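You operate a simulated robot arm through the tools that you are given. There is no shell and no other tool.

You are at the controls of a simulated robot arm. One attempt, no reset.

## Task
Set the height gauge to 60 MM on the yellow block.
Fine: slider down on the block, press the SET 60 key once, raise the slider, block into the yellow well. Hand force only on the gauges. Drop and damage nothing, leave nothing switched on. Set down upright: yellow block.

It is judged by the outcome, as a careful person would: the job done as asked, and still so three seconds after it is handed in. It fails if anything else is knocked over, pushed out of place, dropped, spilled or broken.

## Robot
A 6-joint arm with a two-finger parallel gripper, fixed in place. Base frame: the origin is at the foot of the arm, x ahead of it, y to its left, z up; the work surface is at about z = 80. Lengths are in cm, angles in degrees, forces in N, time in s.
With the tool pointing down near the work surface it reaches from about 26 to 68 cm from the base axis. Its first joint turns from -166.0 to 166.0 degrees. Payload 1.57 kg.
The TCP is the grasp point between the finger pads, 3 cm short of the fingertips. In the tool frame z runs along the fingers and y along their closing line. The gripper opens to 11 cm. The fingers are 2.4 cm wide and 1.2 cm thick; the gripper's body (4.8 by 11.2 cm) begins 7.8 cm behind the TCP.
Orientation is that of the tool frame in the base frame, as a unit quaternion [w, x, y, z]. With the fingers straight down and closing along the base's y, the tool's x points along the base's -x, its y along +y and its z along -z.

## Interface
- The arm moves only by the tool jog_arm. Its arguments are lists of equal length, an entry for each row: "hand": the opening, from 0 (shut) to 1 (fully open); "dp": the shift along the tool's x, y, z in units of 400 mm (1.0 is 400 mm), a list of three; "turn": the turn, a rotation vector about the tool's x, y, z in units of 90 degrees (1.0 is 90 degrees), a list of three. In form: {"hand": [hand, ...], "dp": [[dx, dy, dz], ...], "turn": [[ax, ay, az], ...]}. A call has 1 to 20 rows; each row is the pose to reach, as a shift and turn from the pose commanded when the call began, along the tool's axes at that moment. A call with a number of a shift or a turn outside -1 to 1 is refused whole. A row lasts 0.2 s, in which the tool goes at most 5 cm and 8.6 degrees; a call with a longer step from one row to the next is refused whole, and so is a gripper value outside its range. A pose out of reach is approached as far as the arm can. The call stops where the force on the tool passes 40 N (or 10 N more than at its start, if that is more) or the arm is blocked; 0.2 s more then pass. Each finger travels about 10.8 cm/s and halts on what it meets, pressing with about 37 N; the grip force reading is that of the motor and also rises with nothing between the fingers. The clock runs only during rows and for 0.2 s after the last one: add rows that repeat a pose to give the fingers time. The reply holds the time, the measured pose of the TCP, the force on the tool along the base axes, the opening and the grip force, in the units named above and with some noise, with the torque about the TCP (base axes, N m) and any sound that the robot's microphone picked up.
- Cameras (640 x 400 px; columns grow to the right, rows downward): "scene" is fixed at [40.02, -49.99, 159.76]; the picture's right is [1.00, -0.07, 0.00], its down [-0.03, -0.48, -0.88] and it looks along [0.06, 0.87, -0.48] (base axes); focal length 359 px, centre (320, 200). "wrist" rides on the gripper at [7, 1.6, -14.1] in the tool frame; the picture's right is [-0.23, 0.97, 0.00], its down [-0.86, -0.20, -0.48] and it looks along [-0.47, -0.11, 0.88] (tool axes); focal length 222 px, centre (320, 200). There is no depth. A picture from a camera that has moved, and an enlarged one, comes with that camera's place and axes in the base frame and with its lens.
- get_image(camera): a new picture of that camera. No time passes.
- slide_trunk(by): slides the trunk up (or, below 0, down) by that many cm; the arm rides with it, the base frame stays. It gives what a move gives, with no picture.
- inspect(camera, box): a new picture of the part [left, top, right, bottom] of that camera's present view, enlarged. No time passes.
- close_job(): hands the job in; it is judged then, once.

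Nothing tells you positions but the pictures and the camera data. Unless the task says otherwise, let go and move clear before handing in.

The tools are called after "Emit:" as a command line: name --argument value ..., lists and objects as JSON in quotes. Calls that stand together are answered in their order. jog_arm: Moves the arm, as the interface text tells. Its arguments: {"type":"object","properties":{"hand":{"type":"array"},"dp":{"type":"array"},"turn":{"type":"array"}},"required":["hand","dp","turn"]} The other tools are called the same way: slide_trunk (by) slides the trunk up or down; get_image (camera) takes a picture; inspect (camera, box) takes an enlarged picture of a part of a camera's view; close_job () hands the job in.

At the start:

```text
time: 0.0
ee_pos: [25.94, 43.91, 117.51]
ee_rot: [0.0, 0.0, 1.0, -0.001]
force: [-0.2, 0.4, 0.2]
wrist_torque: [0.0, -0.01, -0.04]
width: 10.98
grasp_force: 0.1
trunk travel left (down, up): [-22.5, 36.5]
```

scene: 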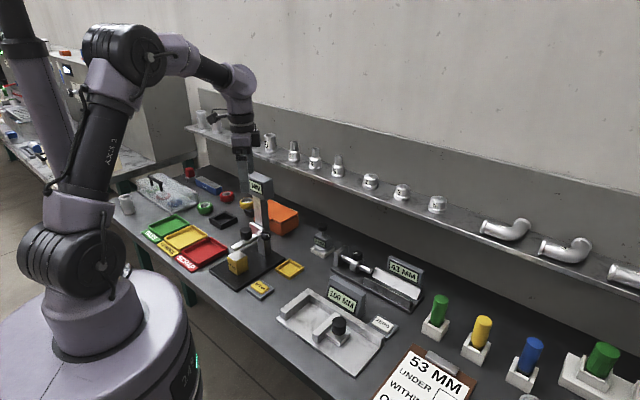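
wrist: 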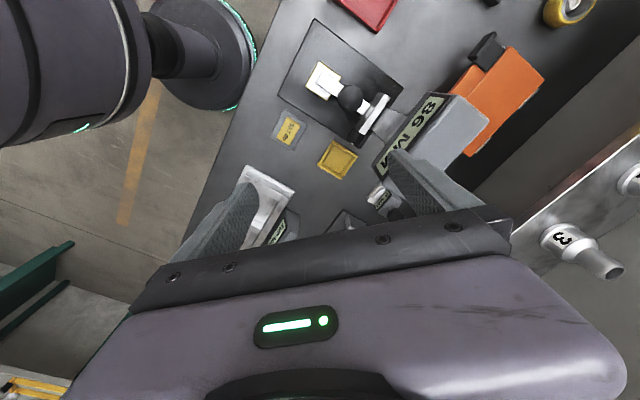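

I see a height gauge with a yellow block on its base, a small yellow key near it, and a yellow well (square tray) on the bench. I'll look closer before moving.

Emit:
inspect --camera "scene" --box '[200, 160, 330, 310]'

Emit:
inspect --camera "wrist" --box '[240, 0, 500, 220]'

Emit:
inspect --camera "scene" --box '[110, 160, 310, 290]'

```text
2.67 times, centred on (265, 235) of scene
camera zoom: at [40.02, -49.99, 159.76], right [1.0, -0.07, 0.0], down [-0.03, -0.48, -0.88], along [0.06, 0.87, -0.48], focal length 958 px, centre (467, 107)
```

zoom: 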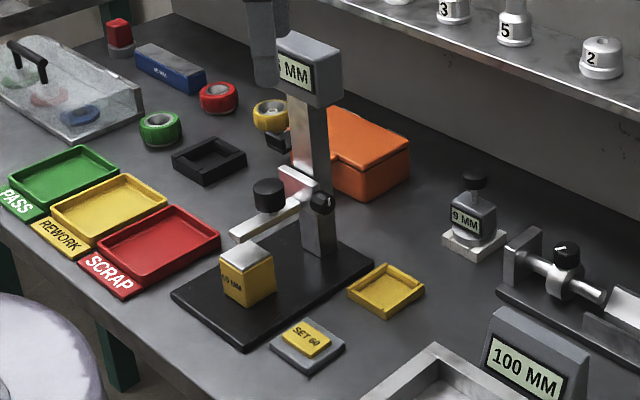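

```text
1.82 times, centred on (370, 110) of wrist
camera zoom: at [19.02, 45.58, 131.49], right [0.23, 0.97, 0.0], down [0.86, -0.2, 0.48], along [0.47, -0.11, -0.88], focal length 404 px, centre (229, 364)
```

zoom: 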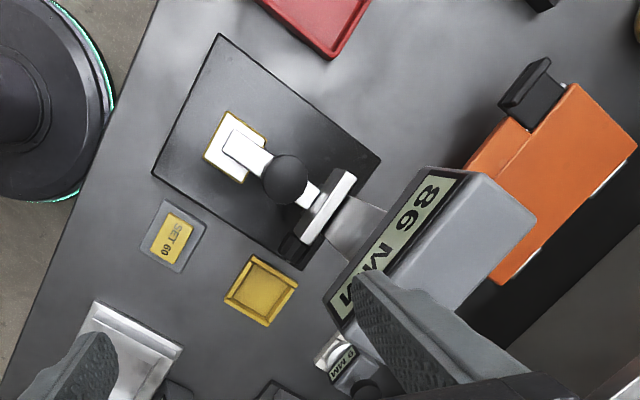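

```text
3.08 times, centred on (210, 225) of scene
camera zoom: at [40.02, -49.99, 159.76], right [1.0, -0.07, 0.0], down [-0.03, -0.48, -0.88], along [0.06, 0.87, -0.48], focal length 1105 px, centre (658, 123)
```

zoom: 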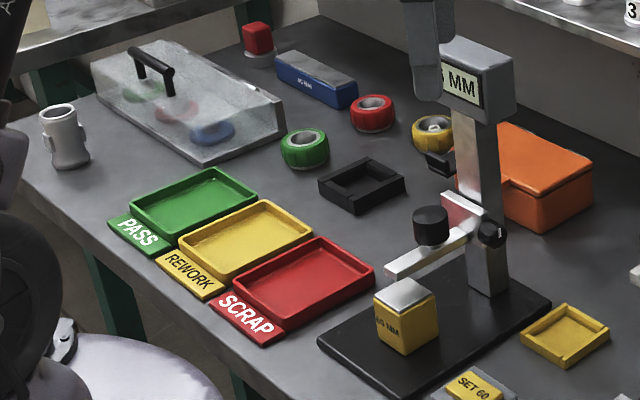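

The gauge's plate is turned about 45°, with the block at about (19.5, 46.1), the key at about (27.2, 36.5) and the well at about (36.4, 45.8). I'll zoom in further on the slider, its knobs and the block.

Emit:
inspect --camera "scene" --box '[220, 165, 290, 215]'

Emit:
inspect --camera "scene" --box '[220, 215, 300, 265]'

Emit:
inspect --camera "scene" --box '[210, 250, 310, 310]'

Emit:
inspect --camera "wrist" --box '[290, 40, 450, 180]'

```text
8.00 times, centred on (255, 190) of scene
camera zoom: at [40.02, -49.99, 159.76], right [1.0, -0.07, 0.0], down [-0.03, -0.48, -0.88], along [0.06, 0.87, -0.48], focal length 2873 px, centre (840, 280)
```

zoom: 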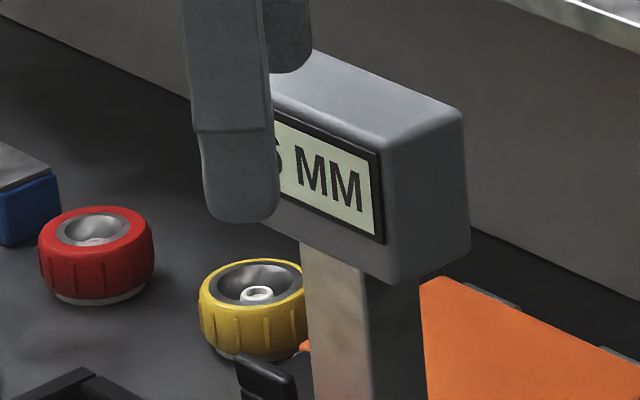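

```text
8.00 times, centred on (260, 240) of scene
camera zoom: at [40.02, -49.99, 159.76], right [1.0, -0.07, 0.0], down [-0.03, -0.48, -0.88], along [0.06, 0.87, -0.48], focal length 2873 px, centre (800, -120)
```

zoom: 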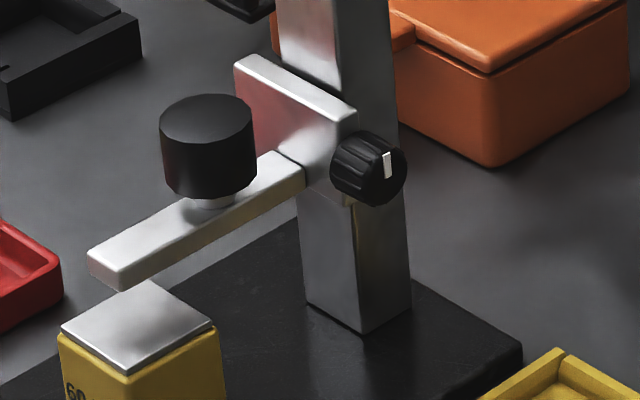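

```text
6.40 times, centred on (260, 280) of scene
camera zoom: at [40.02, -49.99, 159.76], right [1.0, -0.07, 0.0], down [-0.03, -0.48, -0.88], along [0.06, 0.87, -0.48], focal length 2298 px, centre (704, -312)
```

zoom: 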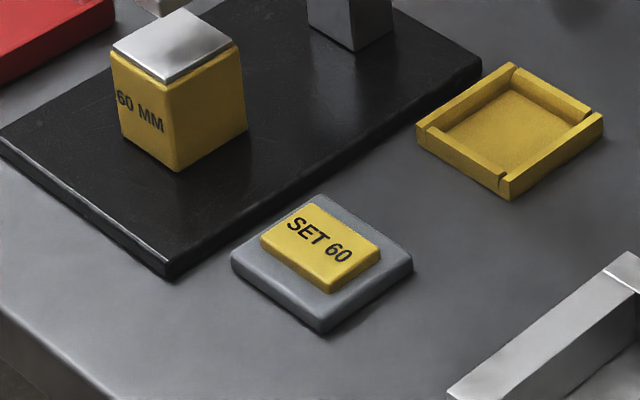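

```text
2.86 times, centred on (370, 110) of wrist
camera zoom: at [19.02, 45.58, 131.49], right [0.23, 0.97, 0.0], down [0.86, -0.2, 0.48], along [0.47, -0.11, -0.88], focal length 635 px, centre (177, 457)
```

zoom: 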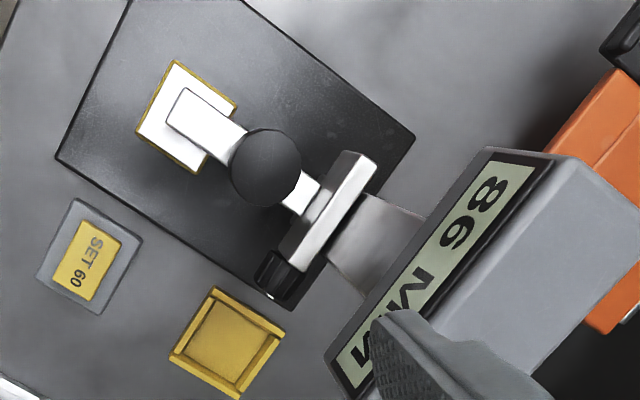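

The slider arm overhangs the block along the (1,1) direction, and its black knob is at about (22.5, 49.5, 92–94.7). I'll turn the tool 45° so the fingers close across the arm with the camera side away from the head, staying high above everything.

Emit:
jog_arm --hand '[1, 1, 1, 1, 1, 1, 0.62, 0.62]' --dp '[[0.0143, 0.0233, 0], [0.0287, 0.0467, 0], [0.043, 0.07, 0], [0.0573, 0.0933, 0], [0.0717, 0.1167, 0], [0.086, 0.14, 0], [0.086, 0.14, 0], [0.086, 0.14, 0]]' --turn '[[0, 0, -0.0833], [0, 0, -0.1667], [0, 0, -0.25], [0, 0, -0.3333], [0, 0, -0.4167], [0, 0, -0.5], [0, 0, -0.5], [0, 0, -0.5]]'

Emit:
get_image --camera "wrist"

Emit:
get_image --camera "scene"

```text
time: 1.8
ee_pos: [22.5, 49.54, 117.61]
ee_rot: [0.0, -0.382, 0.924, 0.0]
force: [0.3, 0.4, -0.1]
wrist_torque: [-0.01, 0.02, -0.02]
width: 6.83
grasp_force: 0.1
trunk travel left (down, up): [-22.5, 36.5]
```

```text
taken
camera wrist: at [16.48, 45.77, 131.44], right [-0.53, 0.85, 0.0], down [0.75, 0.46, 0.48], along [0.41, 0.25, -0.88], focal length 222 px, centre (320, 200)
```

wrist: 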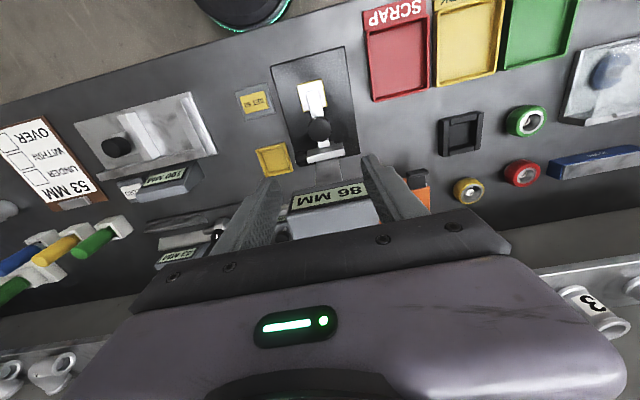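

```text
taken
```

scene: 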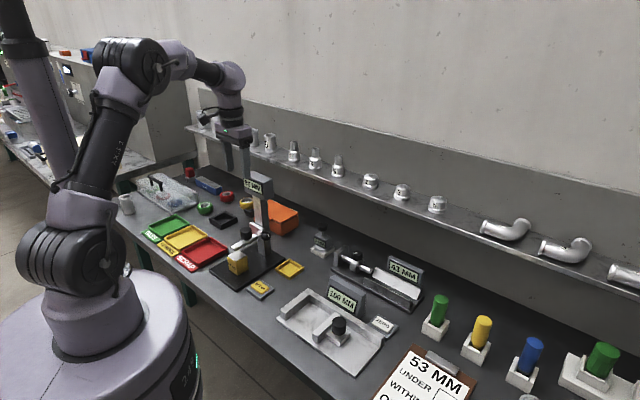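

The tool is turned as wanted, above the knob. I'll look closer to refine positions of knob, head and block.

Emit:
inspect --camera "wrist" --box '[230, 40, 430, 220]'

Emit:
inspect --camera "scene" --box '[190, 70, 310, 280]'

Emit:
inspect --camera "wrist" --box '[270, 70, 370, 170]'

```text
2.22 times, centred on (330, 130) of wrist
camera zoom: at [16.48, 45.77, 131.44], right [-0.53, 0.85, 0.0], down [0.75, 0.46, 0.48], along [0.41, 0.25, -0.88], focal length 494 px, centre (298, 356)
```

zoom: 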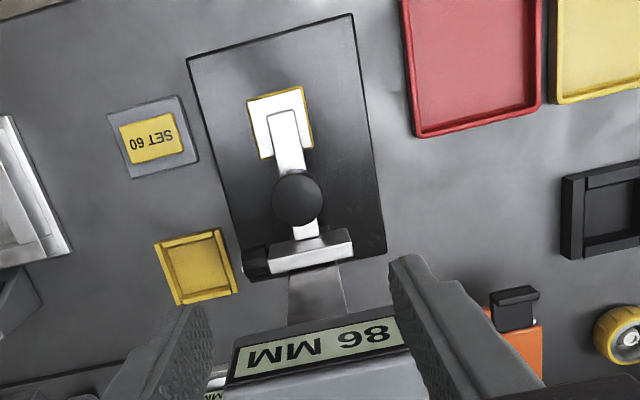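

```text
1.90 times, centred on (250, 175) of scene
camera zoom: at [40.02, -49.99, 159.76], right [1.0, -0.07, 0.0], down [-0.03, -0.48, -0.88], along [0.06, 0.87, -0.48], focal length 684 px, centre (453, 248)
```

zoom: 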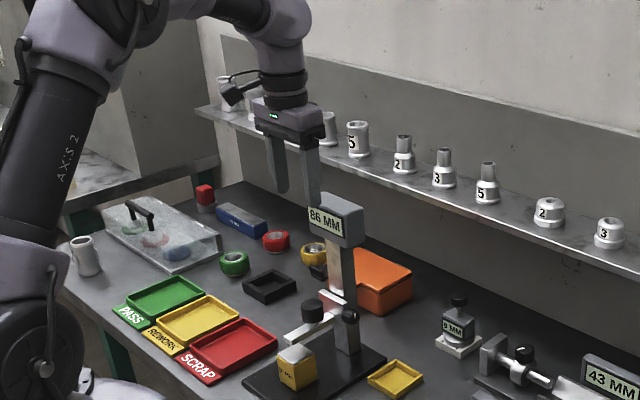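

```text
4.00 times, centred on (320, 120) of wrist
camera zoom: at [16.48, 45.77, 131.44], right [-0.53, 0.85, 0.0], down [0.75, 0.46, 0.48], along [0.41, 0.25, -0.88], focal length 888 px, centre (320, 520)
```

zoom: 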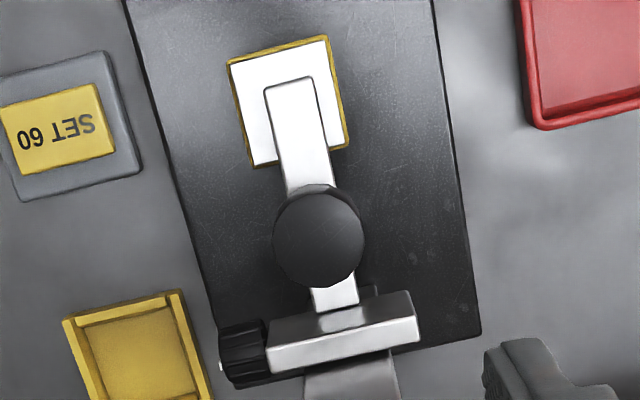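

The wrist above the gripper is wide, so I'll tilt the tool 15° away from the gauge head and lower it to above the knob with the fingers open.

Emit:
jog_arm --hand '[0.62, 0.62, 0.62, 0.62, 0.62]' --dp '[[0, 0, 0], [0, 0, 0.09], [0, 0, 0.19], [0, 0, 0.29], [0, 0, 0.39]]' --turn '[[0, -0.0833, 0], [0, -0.1667, 0], [0, -0.1667, 0], [0, -0.1667, 0], [0, -0.1667, 0]]'

Emit:
get_image --camera "wrist"

Emit:
inspect --camera "scene" --box '[190, 90, 310, 300]'

```text
time: 3.0
ee_pos: [22.56, 49.51, 101.88]
ee_rot: [0.12, -0.38, 0.916, 0.05]
force: [0.2, 0.5, -1.0]
wrist_torque: [-0.03, -0.03, 0.02]
width: 6.81
grasp_force: 0.1
trunk travel left (down, up): [-22.5, 36.5]
```

```text
taken
camera wrist: at [14.12, 43.44, 113.54], right [-0.53, 0.84, 0.06], down [0.64, 0.36, 0.68], along [0.56, 0.4, -0.73], focal length 222 px, centre (320, 200)
```

wrist: 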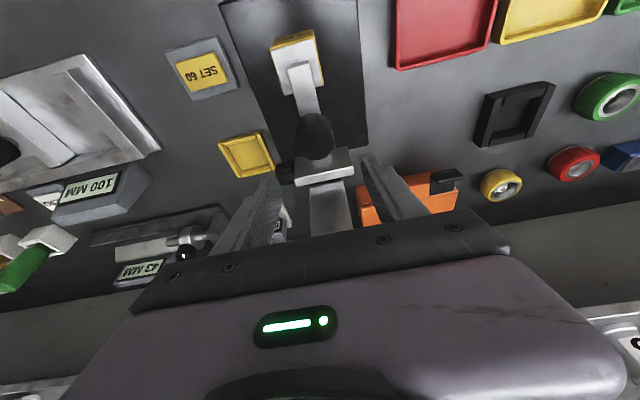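

```text
1.90 times, centred on (250, 195) of scene
camera zoom: at [40.02, -49.99, 159.76], right [1.0, -0.07, 0.0], down [-0.03, -0.48, -0.88], along [0.06, 0.87, -0.48], focal length 684 px, centre (453, 210)
```

zoom: 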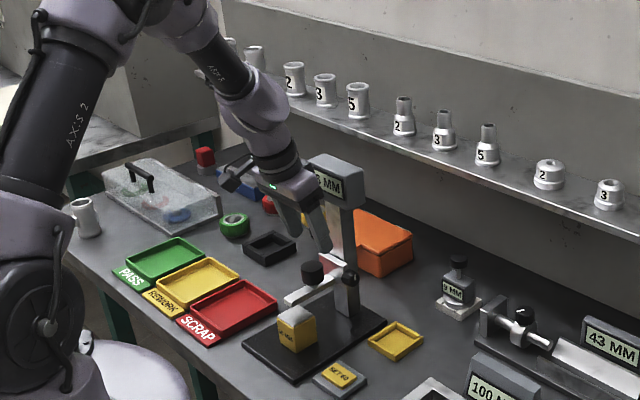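

The gripper clears the head nicely and the knob sits under the fingers. I'll zoom in to check lateral centring.

Emit:
inspect --camera "wrist" --box '[260, 80, 380, 230]'

Emit:
inspect --camera "scene" --box '[215, 170, 295, 270]'

```text
2.67 times, centred on (320, 155) of wrist
camera zoom: at [14.12, 43.44, 113.54], right [-0.53, 0.84, 0.06], down [0.64, 0.36, 0.68], along [0.56, 0.4, -0.73], focal length 592 px, centre (320, 320)
```

zoom: 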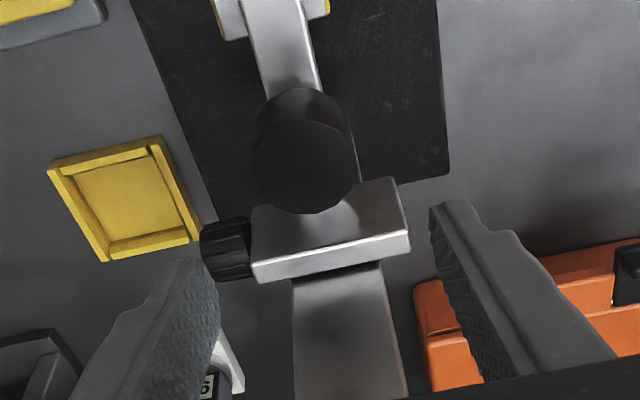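

```text
4.00 times, centred on (255, 220) of scene
camera zoom: at [40.02, -49.99, 159.76], right [1.0, -0.07, 0.0], down [-0.03, -0.48, -0.88], along [0.06, 0.87, -0.48], focal length 1436 px, centre (580, 120)
```

zoom: 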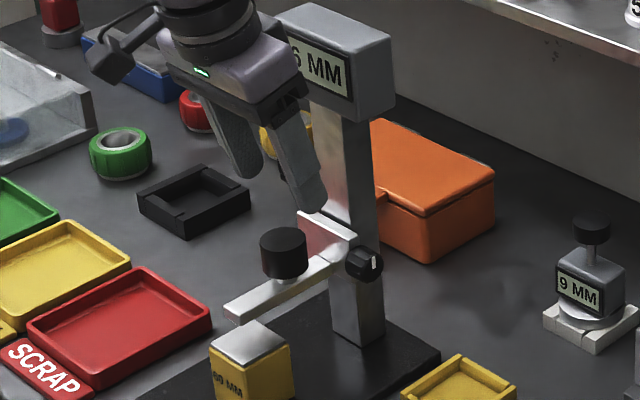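

The knob is about 1.6 mm to one side of the tool line; I'll correct that, narrow the opening slightly, and lower the fingers around the knob.

Emit:
jog_arm --hand '[0.5, 0.5, 0.5, 0.5, 0.5, 0.5]' --dp '[[0, -0.004, 0], [0.01, -0.004, 0.039], [0.0209, -0.004, 0.078], [0.0314, -0.004, 0.117], [0.0418, -0.004, 0.1561], [0.0523, -0.004, 0.1951]]' --turn '[[0, 0, 0], [0, 0, 0], [0, 0, 0], [0, 0, 0], [0, 0, 0], [0, 0, 0]]'

Emit:
inspect --camera "wrist" --box '[240, 80, 400, 230]'

Emit:
inspect --camera "scene" --box '[215, 170, 295, 270]'

```text
time: 4.4
ee_pos: [22.5, 49.28, 93.88]
ee_rot: [0.121, -0.379, 0.916, 0.05]
force: [-0.3, 1.0, 0.7]
wrist_torque: [0.02, 0.0, 0.0]
width: 5.52
grasp_force: 0.0
trunk travel left (down, up): [-22.5, 36.5]
```

```text
2.67 times, centred on (320, 155) of wrist
camera zoom: at [14.03, 43.18, 105.55], right [-0.53, 0.84, 0.06], down [0.64, 0.36, 0.68], along [0.56, 0.4, -0.73], focal length 592 px, centre (320, 320)
```

zoom: 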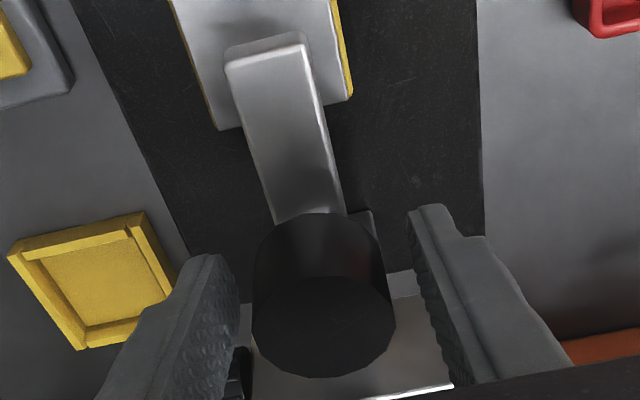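

```text
4.00 times, centred on (255, 220) of scene
camera zoom: at [40.02, -49.99, 159.76], right [1.0, -0.07, 0.0], down [-0.03, -0.48, -0.88], along [0.06, 0.87, -0.48], focal length 1436 px, centre (580, 120)
```

zoom: 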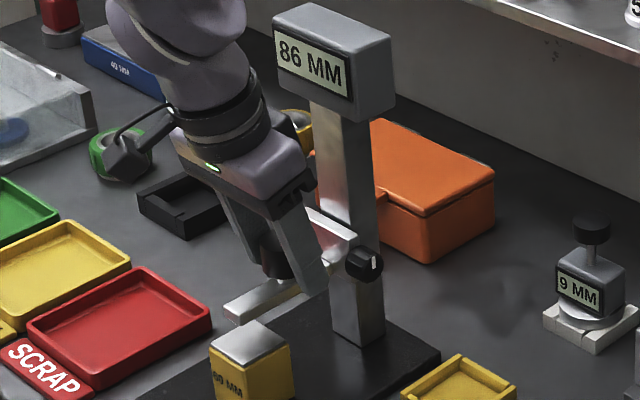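

The knob is centred between the pads and the display reads 86. I'll close on the knob gently.

Emit:
jog_arm --hand '[0.42, 0.36, 0.32, 0.28, 0.25, 0.25]' --dp '[[0, 0, 0], [0, 0, 0], [0, 0, 0], [0, 0, 0], [0, 0, 0], [0, 0, 0]]' --turn '[[0, 0, 0], [0, 0, 0], [0, 0, 0], [0, 0, 0], [0, 0, 0], [0, 0, 0]]'

Emit:
inspect --camera "wrist" --box '[240, 80, 400, 230]'

Emit:
inspect --camera "scene" --box '[215, 170, 295, 270]'

```text
time: 5.8
ee_pos: [22.49, 49.3, 93.91]
ee_rot: [0.121, -0.379, 0.916, 0.05]
force: [-1.3, 0.4, -1.4]
wrist_torque: [0.34, 0.27, 0.0]
width: 3.78
grasp_force: 43.2
trunk travel left (down, up): [-22.5, 36.5]
```

```text
2.67 times, centred on (320, 155) of wrist
camera zoom: at [14.01, 43.16, 105.56], right [-0.53, 0.84, 0.06], down [0.64, 0.36, 0.68], along [0.56, 0.4, -0.73], focal length 592 px, centre (320, 320)
```

zoom: 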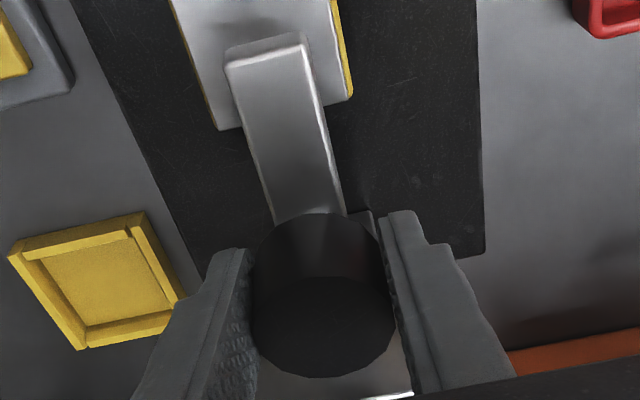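

```text
4.00 times, centred on (255, 220) of scene
camera zoom: at [40.02, -49.99, 159.76], right [1.0, -0.07, 0.0], down [-0.03, -0.48, -0.88], along [0.06, 0.87, -0.48], focal length 1436 px, centre (580, 120)
```

zoom: 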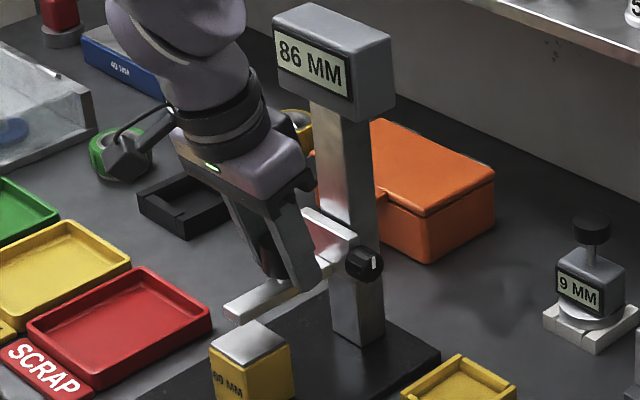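

Knob is held (3.78 cm). Now I'll push down a little (0.5 cm) and check whether the slider moves and with what force.

Emit:
jog_arm --hand '[0.25, 0.25, 0.25, 0.25]' --dp '[[0.0008, 0, 0.003], [0.0016, 0, 0.006], [0.0024, 0, 0.009], [0.0032, 0, 0.0121]]' --turn '[[0, 0, 0], [0, 0, 0], [0, 0, 0], [0, 0, 0]]'

Emit:
inspect --camera "scene" --box '[215, 170, 295, 270]'

```text
time: 6.8
ee_pos: [22.35, 49.27, 93.39]
ee_rot: [0.121, -0.38, 0.916, 0.051]
force: [-8.8, -3.7, 0.9]
wrist_torque: [-0.09, 0.79, -0.12]
width: 3.78
grasp_force: 43.5
trunk travel left (down, up): [-22.5, 36.5]
```

```text
4.00 times, centred on (255, 220) of scene
camera zoom: at [40.02, -49.99, 159.76], right [1.0, -0.07, 0.0], down [-0.03, -0.48, -0.88], along [0.06, 0.87, -0.48], focal length 1436 px, centre (580, 120)
```

zoom: 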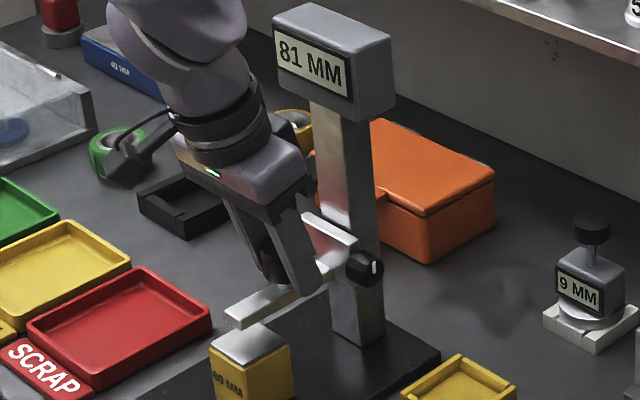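

The slider moves freely (86→81 for 5 mm). I'll continue down 1.5 cm in small steps and check forces.

Emit:
jog_arm --hand '[0.25, 0.25, 0.25, 0.25, 0.25, 0.25]' --dp '[[0.0016, 0, 0.006], [0.0032, 0, 0.0121], [0.0048, 0, 0.0181], [0.0065, 0, 0.0241], [0.0081, 0, 0.0302], [0.0097, 0, 0.0362]]' --turn '[[0, 0, 0], [0, 0, 0], [0, 0, 0], [0, 0, 0], [0, 0, 0], [0, 0, 0]]'

Emit:
inspect --camera "scene" --box '[215, 170, 295, 270]'

```text
time: 8.2
ee_pos: [22.4, 49.16, 91.89]
ee_rot: [0.122, -0.379, 0.916, 0.05]
force: [-13.1, -5.5, 0.3]
wrist_torque: [0.7, -0.12, 0.25]
width: 3.79
grasp_force: 43.5
trunk travel left (down, up): [-22.5, 36.5]
```

```text
4.00 times, centred on (255, 220) of scene
camera zoom: at [40.02, -49.99, 159.76], right [1.0, -0.07, 0.0], down [-0.03, -0.48, -0.88], along [0.06, 0.87, -0.48], focal length 1436 px, centre (580, 120)
```

zoom: 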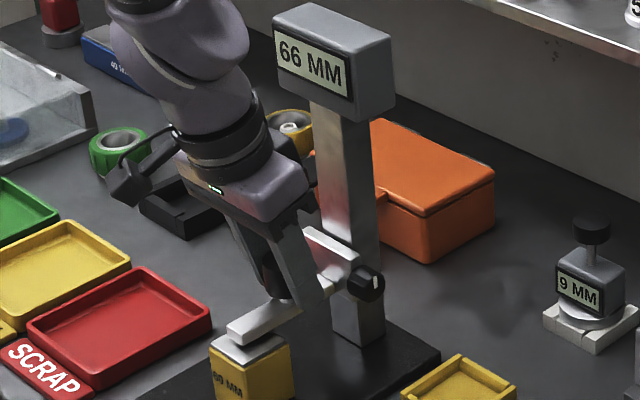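

Reading 66, lateral load has grown a bit, so I'll relieve it with a small shift away from the column. First a closer look at the remaining gap.

Emit:
inspect --camera "scene" --box '[225, 230, 275, 280]'

Emit:
jog_arm --hand '[0.25, 0.25]' --dp '[[0.0024, 0, -0.0006], [0.0024, 0, -0.0006]]' --turn '[[0, 0, 0], [0, 0, 0]]'

```text
8.00 times, centred on (250, 255) of scene
camera zoom: at [40.02, -49.99, 159.76], right [1.0, -0.07, 0.0], down [-0.03, -0.48, -0.88], along [0.06, 0.87, -0.48], focal length 2873 px, centre (880, -240)
```

zoom: 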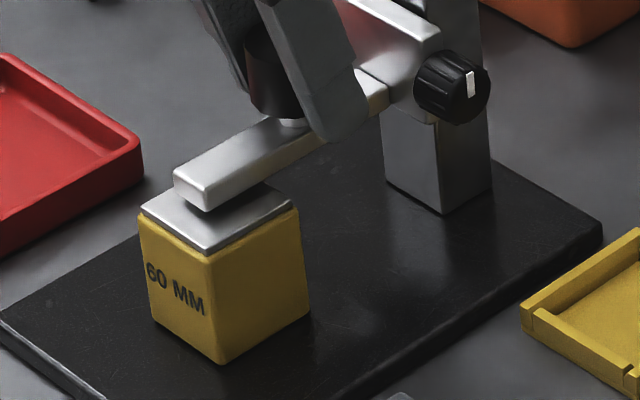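

```text
time: 8.8
ee_pos: [22.4, 49.17, 91.8]
ee_rot: [0.122, -0.379, 0.916, 0.05]
force: [-13.6, 0.0, -2.1]
wrist_torque: [0.42, 0.35, 0.08]
width: 3.76
grasp_force: 44.3
trunk travel left (down, up): [-22.5, 36.5]
```

Emit:
jog_arm --hand '[0.25, 0.25, 0.25]' --dp '[[0.0012, 0.0025, -0.0003], [0.0012, 0.0025, -0.0003], [0.0012, 0.0025, -0.0003]]' --turn '[[0, 0, 0], [0, 0, 0], [0, 0, 0]]'

Emit:
inspect --camera "scene" --box '[225, 230, 275, 280]'

```text
time: 9.6
ee_pos: [22.39, 49.29, 91.93]
ee_rot: [0.121, -0.38, 0.916, 0.049]
force: [0.4, -4.5, -1.0]
wrist_torque: [0.44, -1.14, -0.16]
width: 3.77
grasp_force: 44.0
trunk travel left (down, up): [-22.5, 36.5]
```

```text
8.00 times, centred on (250, 255) of scene
camera zoom: at [40.02, -49.99, 159.76], right [1.0, -0.07, 0.0], down [-0.03, -0.48, -0.88], along [0.06, 0.87, -0.48], focal length 2873 px, centre (880, -240)
```

zoom: 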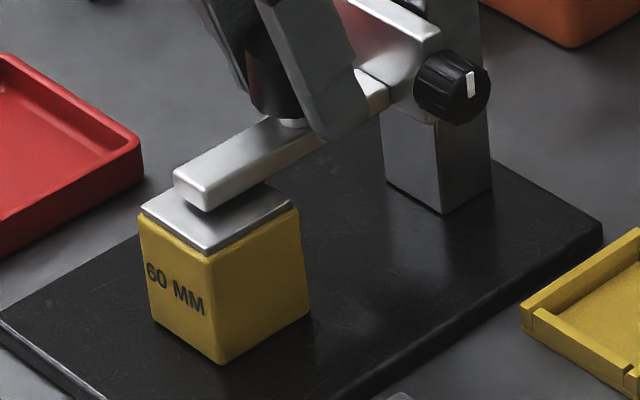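

Side load is nearly gone. Lowering in 1 mm rows now to find contact with the block.

Emit:
jog_arm --hand '[0.25, 0.25, 0.25]' --dp '[[0.0006, 0, 0.0024], [0.0013, 0, 0.0048], [0.0019, 0, 0.0072]]' --turn '[[0, 0, 0], [0, 0, 0], [0, 0, 0]]'

Emit:
inspect --camera "scene" --box '[215, 160, 305, 280]'

```text
time: 10.4
ee_pos: [22.3, 49.32, 91.64]
ee_rot: [0.12, -0.38, 0.916, 0.051]
force: [3.4, -2.5, 9.2]
wrist_torque: [-1.21, 0.52, -0.13]
width: 3.77
grasp_force: 44.1
trunk travel left (down, up): [-22.5, 36.5]
```

```text
3.33 times, centred on (260, 220) of scene
camera zoom: at [40.02, -49.99, 159.76], right [1.0, -0.07, 0.0], down [-0.03, -0.48, -0.88], along [0.06, 0.87, -0.48], focal length 1197 px, centre (520, 133)
```

zoom: 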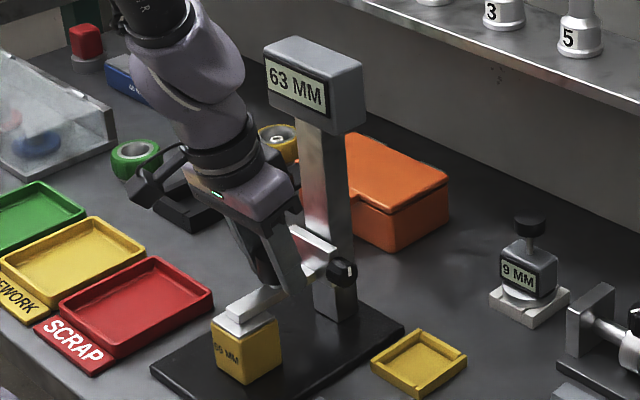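

Reading 63 with an upward reaction of about 9 N — looks like contact. I'll verify with a close look and a tiny extra push.

Emit:
jog_arm --hand '[0.25, 0.25]' --dp '[[0.0003, 0, 0.0012], [0.0003, 0, 0.0012]]' --turn '[[0, 0, 0], [0, 0, 0]]'

Emit:
inspect --camera "scene" --box '[225, 230, 275, 280]'

Emit:
inspect --camera "scene" --box '[245, 165, 295, 205]'

```text
time: 11.0
ee_pos: [22.38, 49.36, 91.48]
ee_rot: [0.121, -0.379, 0.916, 0.051]
force: [5.5, -3.7, 17.3]
wrist_torque: [-1.07, 0.26, -0.02]
width: 3.78
grasp_force: 43.6
trunk travel left (down, up): [-22.5, 36.5]
```

```text
8.00 times, centred on (250, 255) of scene
camera zoom: at [40.02, -49.99, 159.76], right [1.0, -0.07, 0.0], down [-0.03, -0.48, -0.88], along [0.06, 0.87, -0.48], focal length 2873 px, centre (880, -240)
```

zoom: 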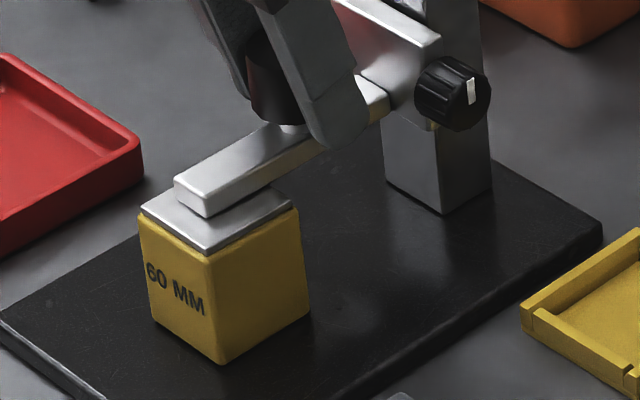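

```text
10.00 times, centred on (270, 185) of scene
camera zoom: at [40.02, -49.99, 159.76], right [1.0, -0.07, 0.0], down [-0.03, -0.48, -0.88], along [0.06, 0.87, -0.48], focal length 3591 px, centre (820, 350)
```

zoom: 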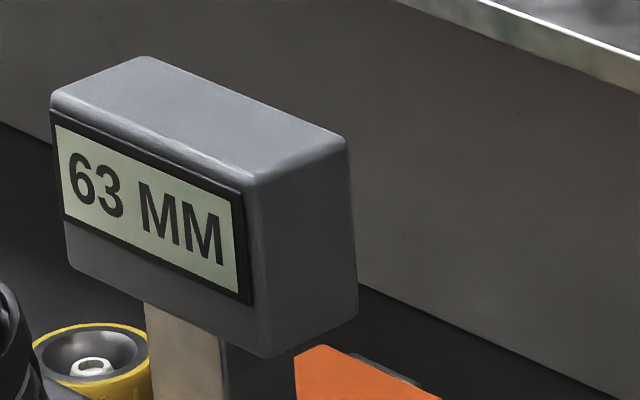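

The slider is firmly on the block at reading 63. I'll ease the push, then open the fingers and see whether the slider stays.

Emit:
jog_arm --hand '[0.25, 0.25, 0.36, 0.42, 0.48, 0.5, 0.5]' --dp '[[-0.0003, 0, -0.0012], [-0.0006, 0, -0.0024], [-0.0006, 0, -0.0024], [-0.0006, 0, -0.0024], [-0.0006, 0, -0.0024], [-0.0006, 0, -0.0024], [-0.0006, 0, -0.0024]]' --turn '[[0, 0, 0], [0, 0, 0], [0, 0, 0], [0, 0, 0], [0, 0, 0], [0, 0, 0], [0, 0, 0]]'

Emit:
inspect --camera "scene" --box '[215, 160, 305, 280]'

Emit:
inspect --camera "wrist" --box '[240, 80, 400, 230]'

```text
time: 12.6
ee_pos: [22.49, 49.38, 91.6]
ee_rot: [0.12, -0.38, 0.916, 0.05]
force: [-0.1, -0.4, 0.1]
wrist_torque: [-0.01, 0.0, 0.04]
width: 5.53
grasp_force: 0.1
trunk travel left (down, up): [-22.5, 36.5]
```

```text
3.33 times, centred on (260, 220) of scene
camera zoom: at [40.02, -49.99, 159.76], right [1.0, -0.07, 0.0], down [-0.03, -0.48, -0.88], along [0.06, 0.87, -0.48], focal length 1197 px, centre (520, 133)
```

zoom: 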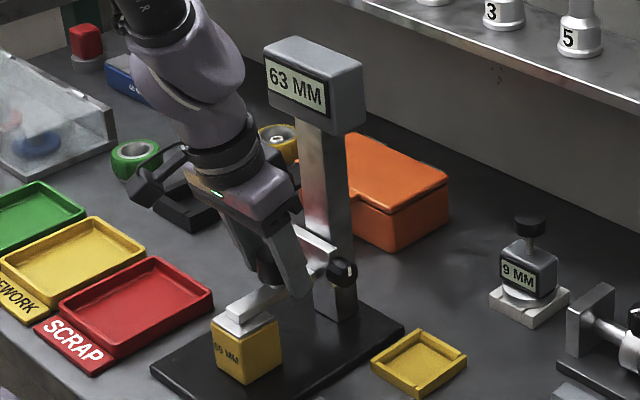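

```text
2.67 times, centred on (320, 155) of wrist
camera zoom: at [14.01, 43.24, 103.26], right [-0.53, 0.84, 0.06], down [0.64, 0.36, 0.68], along [0.56, 0.4, -0.73], focal length 592 px, centre (320, 320)
```

zoom: 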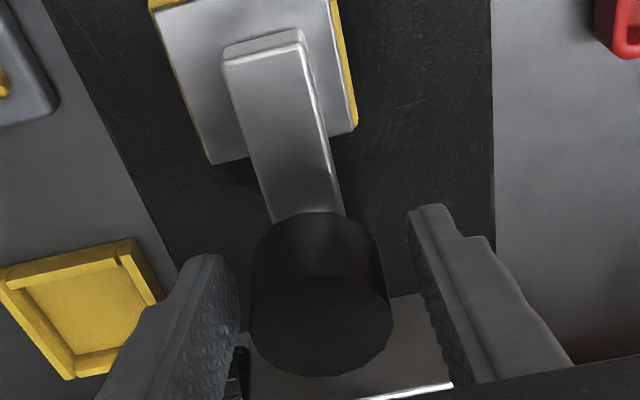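

The slider stays at 63 by itself. Now I'll withdraw straight up, move over the SET 60 key, straighten the tool and close the fingers.

Emit:
jog_arm --hand '[0.5, 0.5, 0.5, 0.3, 0.1, 0, 0, 0]' --dp '[[-0.0259, 0, -0.0966], [-0.0517, 0, -0.1932], [-0.0776, 0, -0.2898], [-0.0298, -0.1049, -0.3026], [0.018, -0.2097, -0.3155], [0.0658, -0.3146, -0.3283], [0.0658, -0.3146, -0.3283], [0.0658, -0.3146, -0.3283]]' --turn '[[0, 0, 0], [0, 0, 0], [0, 0, 0], [0, 0, 0], [0, 0, 0], [0, 0, 0], [0, 0.0833, 0], [0, 0.1667, 0]]'

Emit:
get_image --camera "wrist"

Emit:
inspect --camera "scene" --box '[200, 150, 330, 310]'

```text
time: 14.4
ee_pos: [27.03, 36.28, 103.45]
ee_rot: [-0.001, -0.382, 0.924, 0.0]
force: [-0.2, 0.2, -0.1]
wrist_torque: [-0.02, 0.0, -0.03]
width: 0.02
grasp_force: 20.8
trunk travel left (down, up): [-22.5, 36.5]
```

```text
taken
camera wrist: at [21.09, 32.64, 117.46], right [-0.53, 0.85, 0.0], down [0.75, 0.46, 0.48], along [0.41, 0.25, -0.88], focal length 222 px, centre (320, 200)
```

wrist: 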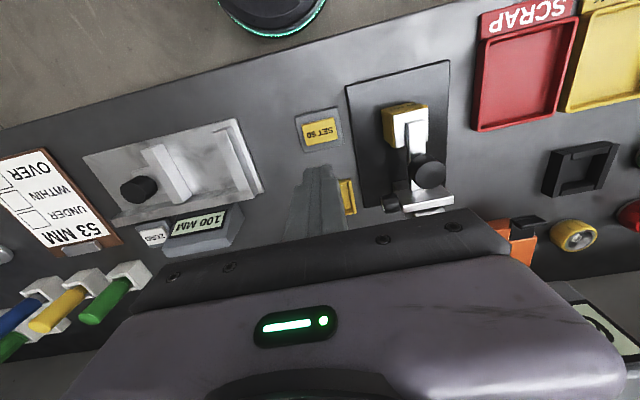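

```text
2.50 times, centred on (265, 230) of scene
camera zoom: at [40.02, -49.99, 159.76], right [1.0, -0.07, 0.0], down [-0.03, -0.48, -0.88], along [0.06, 0.87, -0.48], focal length 898 px, centre (458, 125)
```

zoom: 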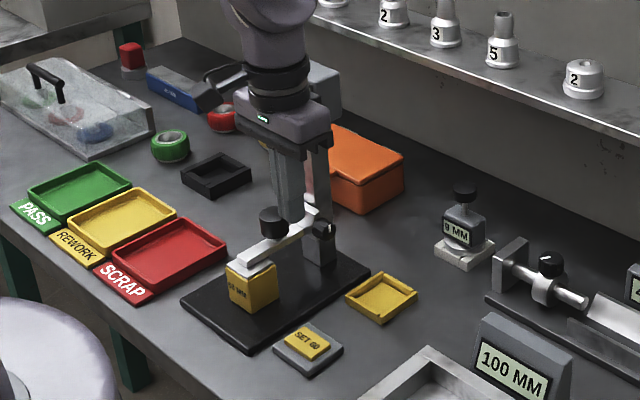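

The tool is over the key; zooming to check alignment.

Emit:
inspect --camera "wrist" --box '[270, 90, 370, 180]'

Emit:
inspect --camera "wrist" --box '[330, 50, 470, 220]'

```text
4.44 times, centred on (320, 135) of wrist
camera zoom: at [21.09, 32.64, 117.46], right [-0.53, 0.85, 0.0], down [0.75, 0.46, 0.48], along [0.41, 0.25, -0.88], focal length 987 px, centre (320, 489)
```

zoom: 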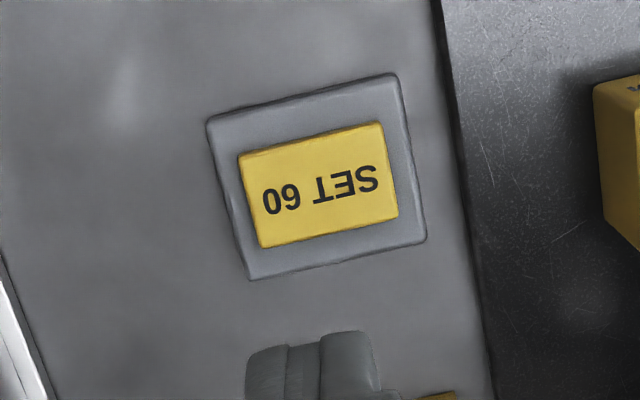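

```text
2.35 times, centred on (400, 135) of wrist
camera zoom: at [21.09, 32.64, 117.46], right [-0.53, 0.85, 0.0], down [0.75, 0.46, 0.48], along [0.41, 0.25, -0.88], focal length 523 px, centre (132, 353)
```

zoom: 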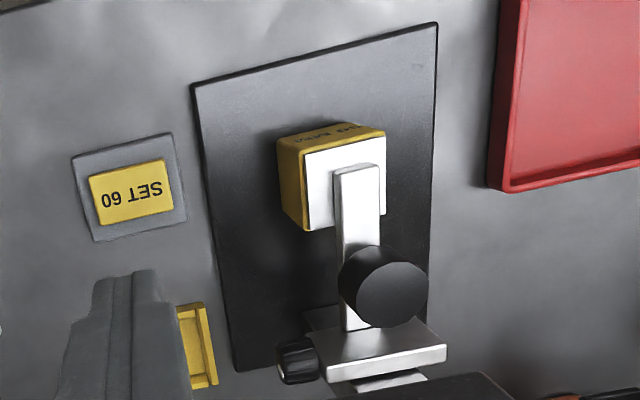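

The key is right on the tool axis. Descending to about 3 cm above it.

Emit:
jog_arm --hand '[0, 0, 0, 0]' --dp '[[0, 0, 0.1], [0, 0, 0.2], [0, 0, 0.3], [0, 0, 0.385]]' --turn '[[0, 0, 0], [0, 0, 0], [0, 0, 0], [0, 0, 0]]'

Emit:
inspect --camera "scene" --box '[215, 220, 315, 310]'

Emit:
inspect --camera "wrist" --box '[240, 100, 400, 230]'

```text
time: 15.4
ee_pos: [27.05, 36.18, 88.1]
ee_rot: [0.0, -0.383, 0.924, 0.0]
force: [1.1, -0.6, 0.9]
wrist_torque: [0.03, -0.03, 0.03]
width: 0.01
grasp_force: 21.2
trunk travel left (down, up): [-22.5, 36.5]
```

```text
4.44 times, centred on (265, 265) of scene
camera zoom: at [40.02, -49.99, 159.76], right [1.0, -0.07, 0.0], down [-0.03, -0.48, -0.88], along [0.06, 0.87, -0.48], focal length 1596 px, centre (564, -89)
```

zoom: 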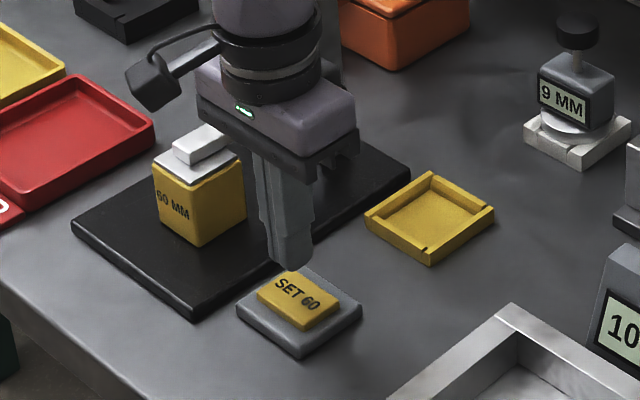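

```text
3.08 times, centred on (320, 165) of wrist
camera zoom: at [21.14, 32.54, 102.13], right [-0.53, 0.85, 0.0], down [0.75, 0.46, 0.48], along [0.41, 0.25, -0.88], focal length 684 px, centre (320, 308)
```

zoom: 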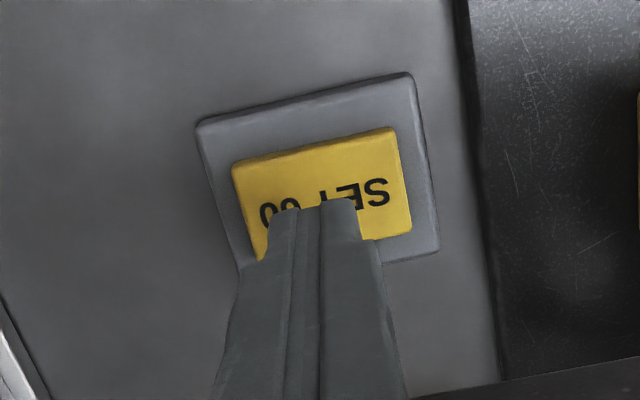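

Aligned. I'll lower slowly towards the key, watching the force.

Emit:
jog_arm --hand '[0, 0, 0, 0, 0, 0, 0, 0]' --dp '[[0, 0, 0.00625], [0, 0, 0.0125], [0, 0, 0.01875], [0, 0, 0.025], [0, 0, 0.03125], [0, 0, 0.0375], [0, 0, 0.04375], [0, 0, 0.05]]' --turn '[[0, 0, 0], [0, 0, 0], [0, 0, 0], [0, 0, 0], [0, 0, 0], [0, 0, 0], [0, 0, 0], [0, 0, 0]]'

Emit:
inspect --camera "scene" --box '[240, 265, 290, 305]'

```text
time: 17.2
ee_pos: [26.96, 36.19, 86.19]
ee_rot: [-0.001, -0.383, 0.924, 0.0]
force: [-0.1, -0.1, 0.0]
wrist_torque: [-0.02, -0.01, 0.02]
width: 0.0
grasp_force: 21.1
trunk travel left (down, up): [-22.5, 36.5]
```

```text
10.00 times, centred on (265, 285) of scene
camera zoom: at [40.02, -49.99, 159.76], right [1.0, -0.07, 0.0], down [-0.03, -0.48, -0.88], along [0.06, 0.87, -0.48], focal length 3591 px, centre (870, -650)
```

zoom: 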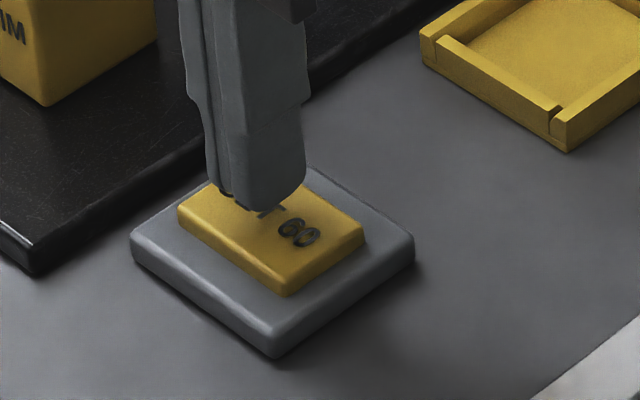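

Emit:
jog_arm --hand '[0, 0, 0, 0, 0, 0]' --dp '[[0, 0, 0.0025], [0, 0, 0.005], [0, 0, 0.0075], [0, 0, 0.01], [0, 0, 0.0125], [0, 0, 0.015]]' --turn '[[0, 0, 0], [0, 0, 0], [0, 0, 0], [0, 0, 0], [0, 0, 0], [0, 0, 0]]'

Emit:
inspect --camera "scene" --box '[240, 265, 290, 305]'

Emit:
get_image --camera "scene"

```text
time: 18.6
ee_pos: [27.07, 36.3, 85.59]
ee_rot: [0.0, -0.383, 0.924, 0.0]
force: [0.1, 0.8, -0.4]
wrist_torque: [0.01, -0.02, 0.02]
width: 0.01
grasp_force: 21.4
trunk travel left (down, up): [-22.5, 36.5]
```

```text
10.00 times, centred on (265, 285) of scene
camera zoom: at [40.02, -49.99, 159.76], right [1.0, -0.07, 0.0], down [-0.03, -0.48, -0.88], along [0.06, 0.87, -0.48], focal length 3591 px, centre (870, -650)
```

zoom: 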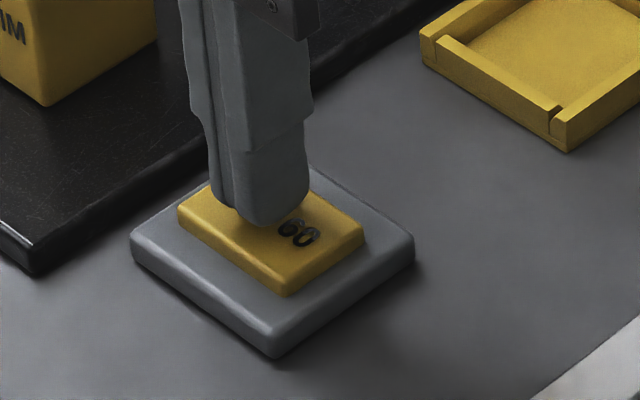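

```text
taken
```

scene: 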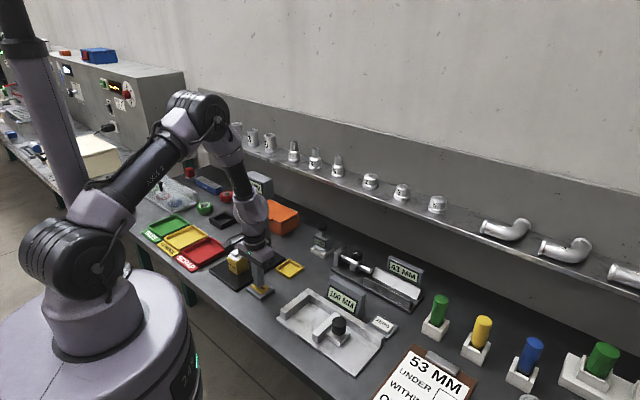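

Not yet in contact. Continue in 1 mm rows.

Emit:
jog_arm --hand '[0, 0, 0, 0]' --dp '[[0, 0, 0.0025], [0, 0, 0.005], [0, 0, 0.0075], [0, 0, 0.01]]' --turn '[[0, 0, 0], [0, 0, 0], [0, 0, 0], [0, 0, 0]]'

Emit:
inspect --camera "scene" --box '[240, 265, 290, 305]'

```text
time: 19.6
ee_pos: [27.15, 36.25, 85.17]
ee_rot: [0.0, -0.382, 0.924, 0.0]
force: [-0.8, -0.6, 0.6]
wrist_torque: [-0.01, 0.02, 0.0]
width: 0.01
grasp_force: 21.2
trunk travel left (down, up): [-22.5, 36.5]
```

```text
10.00 times, centred on (265, 285) of scene
camera zoom: at [40.02, -49.99, 159.76], right [1.0, -0.07, 0.0], down [-0.03, -0.48, -0.88], along [0.06, 0.87, -0.48], focal length 3591 px, centre (870, -650)
```

zoom: 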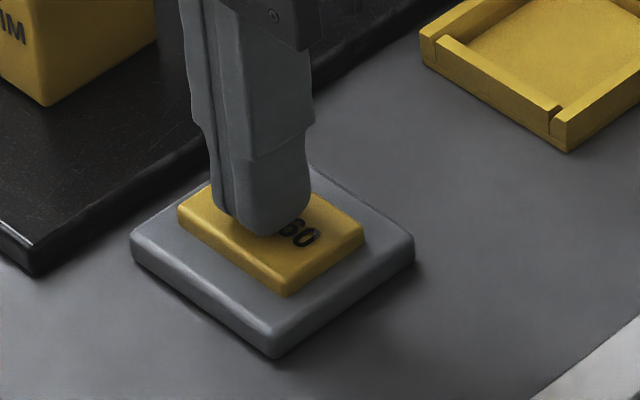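

Emit:
jog_arm --hand '[0, 0, 0]' --dp '[[0, 0, 0.0025], [0, 0, 0.005], [0, 0, 0.0075]]' --turn '[[0, 0, 0], [0, 0, 0], [0, 0, 0]]'

Emit:
inspect --camera "scene" --box '[240, 265, 290, 305]'

```text
time: 20.4
ee_pos: [27.02, 36.29, 84.97]
ee_rot: [0.0, -0.383, 0.924, 0.001]
force: [-0.2, -0.2, 0.2]
wrist_torque: [0.01, 0.0, -0.03]
width: 0.0
grasp_force: 21.3
trunk travel left (down, up): [-22.5, 36.5]
```

```text
10.00 times, centred on (265, 285) of scene
camera zoom: at [40.02, -49.99, 159.76], right [1.0, -0.07, 0.0], down [-0.03, -0.48, -0.88], along [0.06, 0.87, -0.48], focal length 3591 px, centre (870, -650)
```

zoom: 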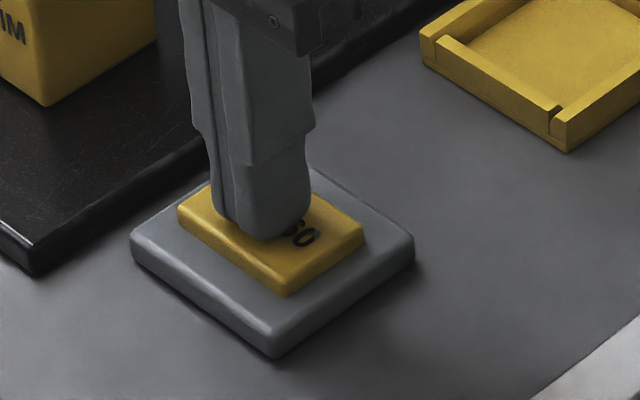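

Emit:
jog_arm --hand '[0, 0, 0]' --dp '[[0, 0, 0.0025], [0, 0, 0.005], [0, 0, 0.0075]]' --turn '[[0, 0, 0], [0, 0, 0], [0, 0, 0]]'

Emit:
inspect --camera "scene" --box '[240, 265, 290, 305]'

```text
time: 21.2
ee_pos: [27.1, 36.16, 84.61]
ee_rot: [0.0, -0.383, 0.924, -0.001]
force: [-0.6, 0.4, 2.5]
wrist_torque: [0.02, 0.03, -0.02]
width: 0.0
grasp_force: 21.5
trunk travel left (down, up): [-22.5, 36.5]
heard: click
```

```text
10.00 times, centred on (265, 285) of scene
camera zoom: at [40.02, -49.99, 159.76], right [1.0, -0.07, 0.0], down [-0.03, -0.48, -0.88], along [0.06, 0.87, -0.48], focal length 3591 px, centre (870, -650)
```

zoom: 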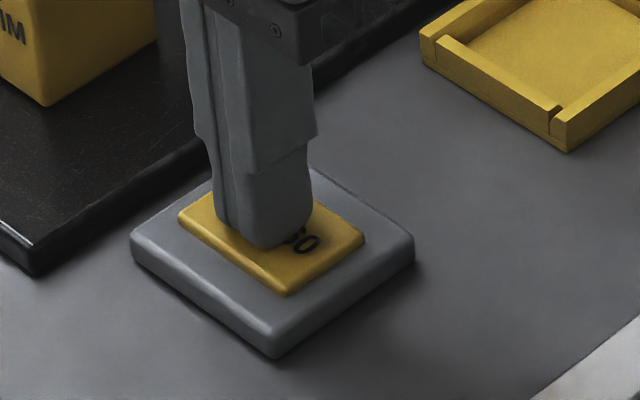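

Heard the click with 2.5 N. Lifting straight off the key now and checking the display.

Emit:
jog_arm --hand '[0, 0, 0, 0, 0, 0]' --dp '[[0, 0, -0.04], [0, 0, -0.14], [0, 0, -0.24], [0, 0, -0.34], [0, 0, -0.44], [0, 0, -0.46]]' --turn '[[0, 0, 0], [0, 0, 0], [0, 0, 0], [0, 0, 0], [0, 0, 0], [0, 0, 0]]'

Emit:
inspect --camera "scene" --box '[200, 150, 330, 310]'

Emit:
get_image --camera "wrist"

```text
time: 22.6
ee_pos: [27.08, 36.1, 102.96]
ee_rot: [0.0, -0.383, 0.924, 0.001]
force: [0.6, 0.0, 0.1]
wrist_torque: [0.03, -0.03, 0.02]
width: 0.0
grasp_force: 21.3
trunk travel left (down, up): [-22.5, 36.5]
```

```text
2.50 times, centred on (265, 230) of scene
camera zoom: at [40.02, -49.99, 159.76], right [1.0, -0.07, 0.0], down [-0.03, -0.48, -0.88], along [0.06, 0.87, -0.48], focal length 898 px, centre (458, 125)
```

zoom: 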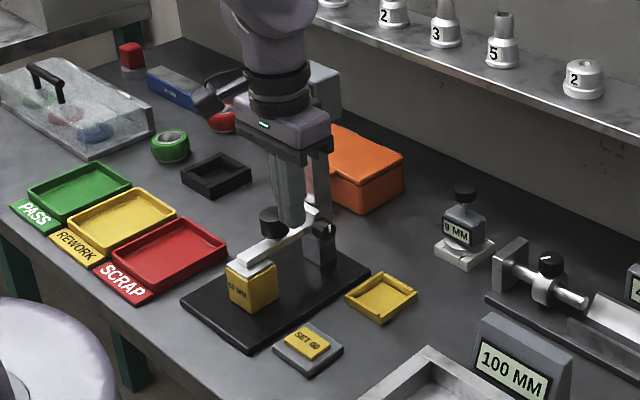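

```text
taken
camera wrist: at [21.11, 32.4, 116.91], right [-0.53, 0.85, 0.0], down [0.75, 0.46, 0.48], along [0.41, 0.25, -0.88], focal length 222 px, centre (320, 200)
```

wrist: 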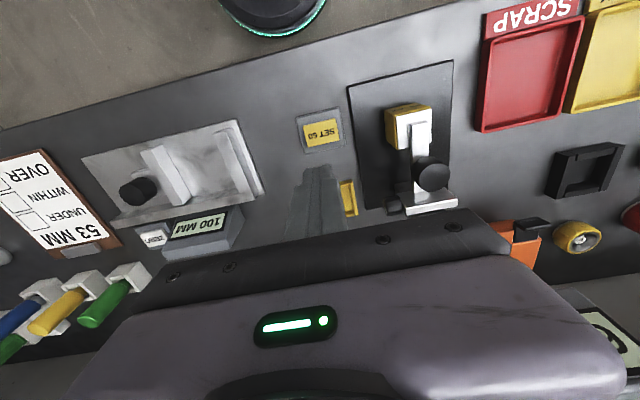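

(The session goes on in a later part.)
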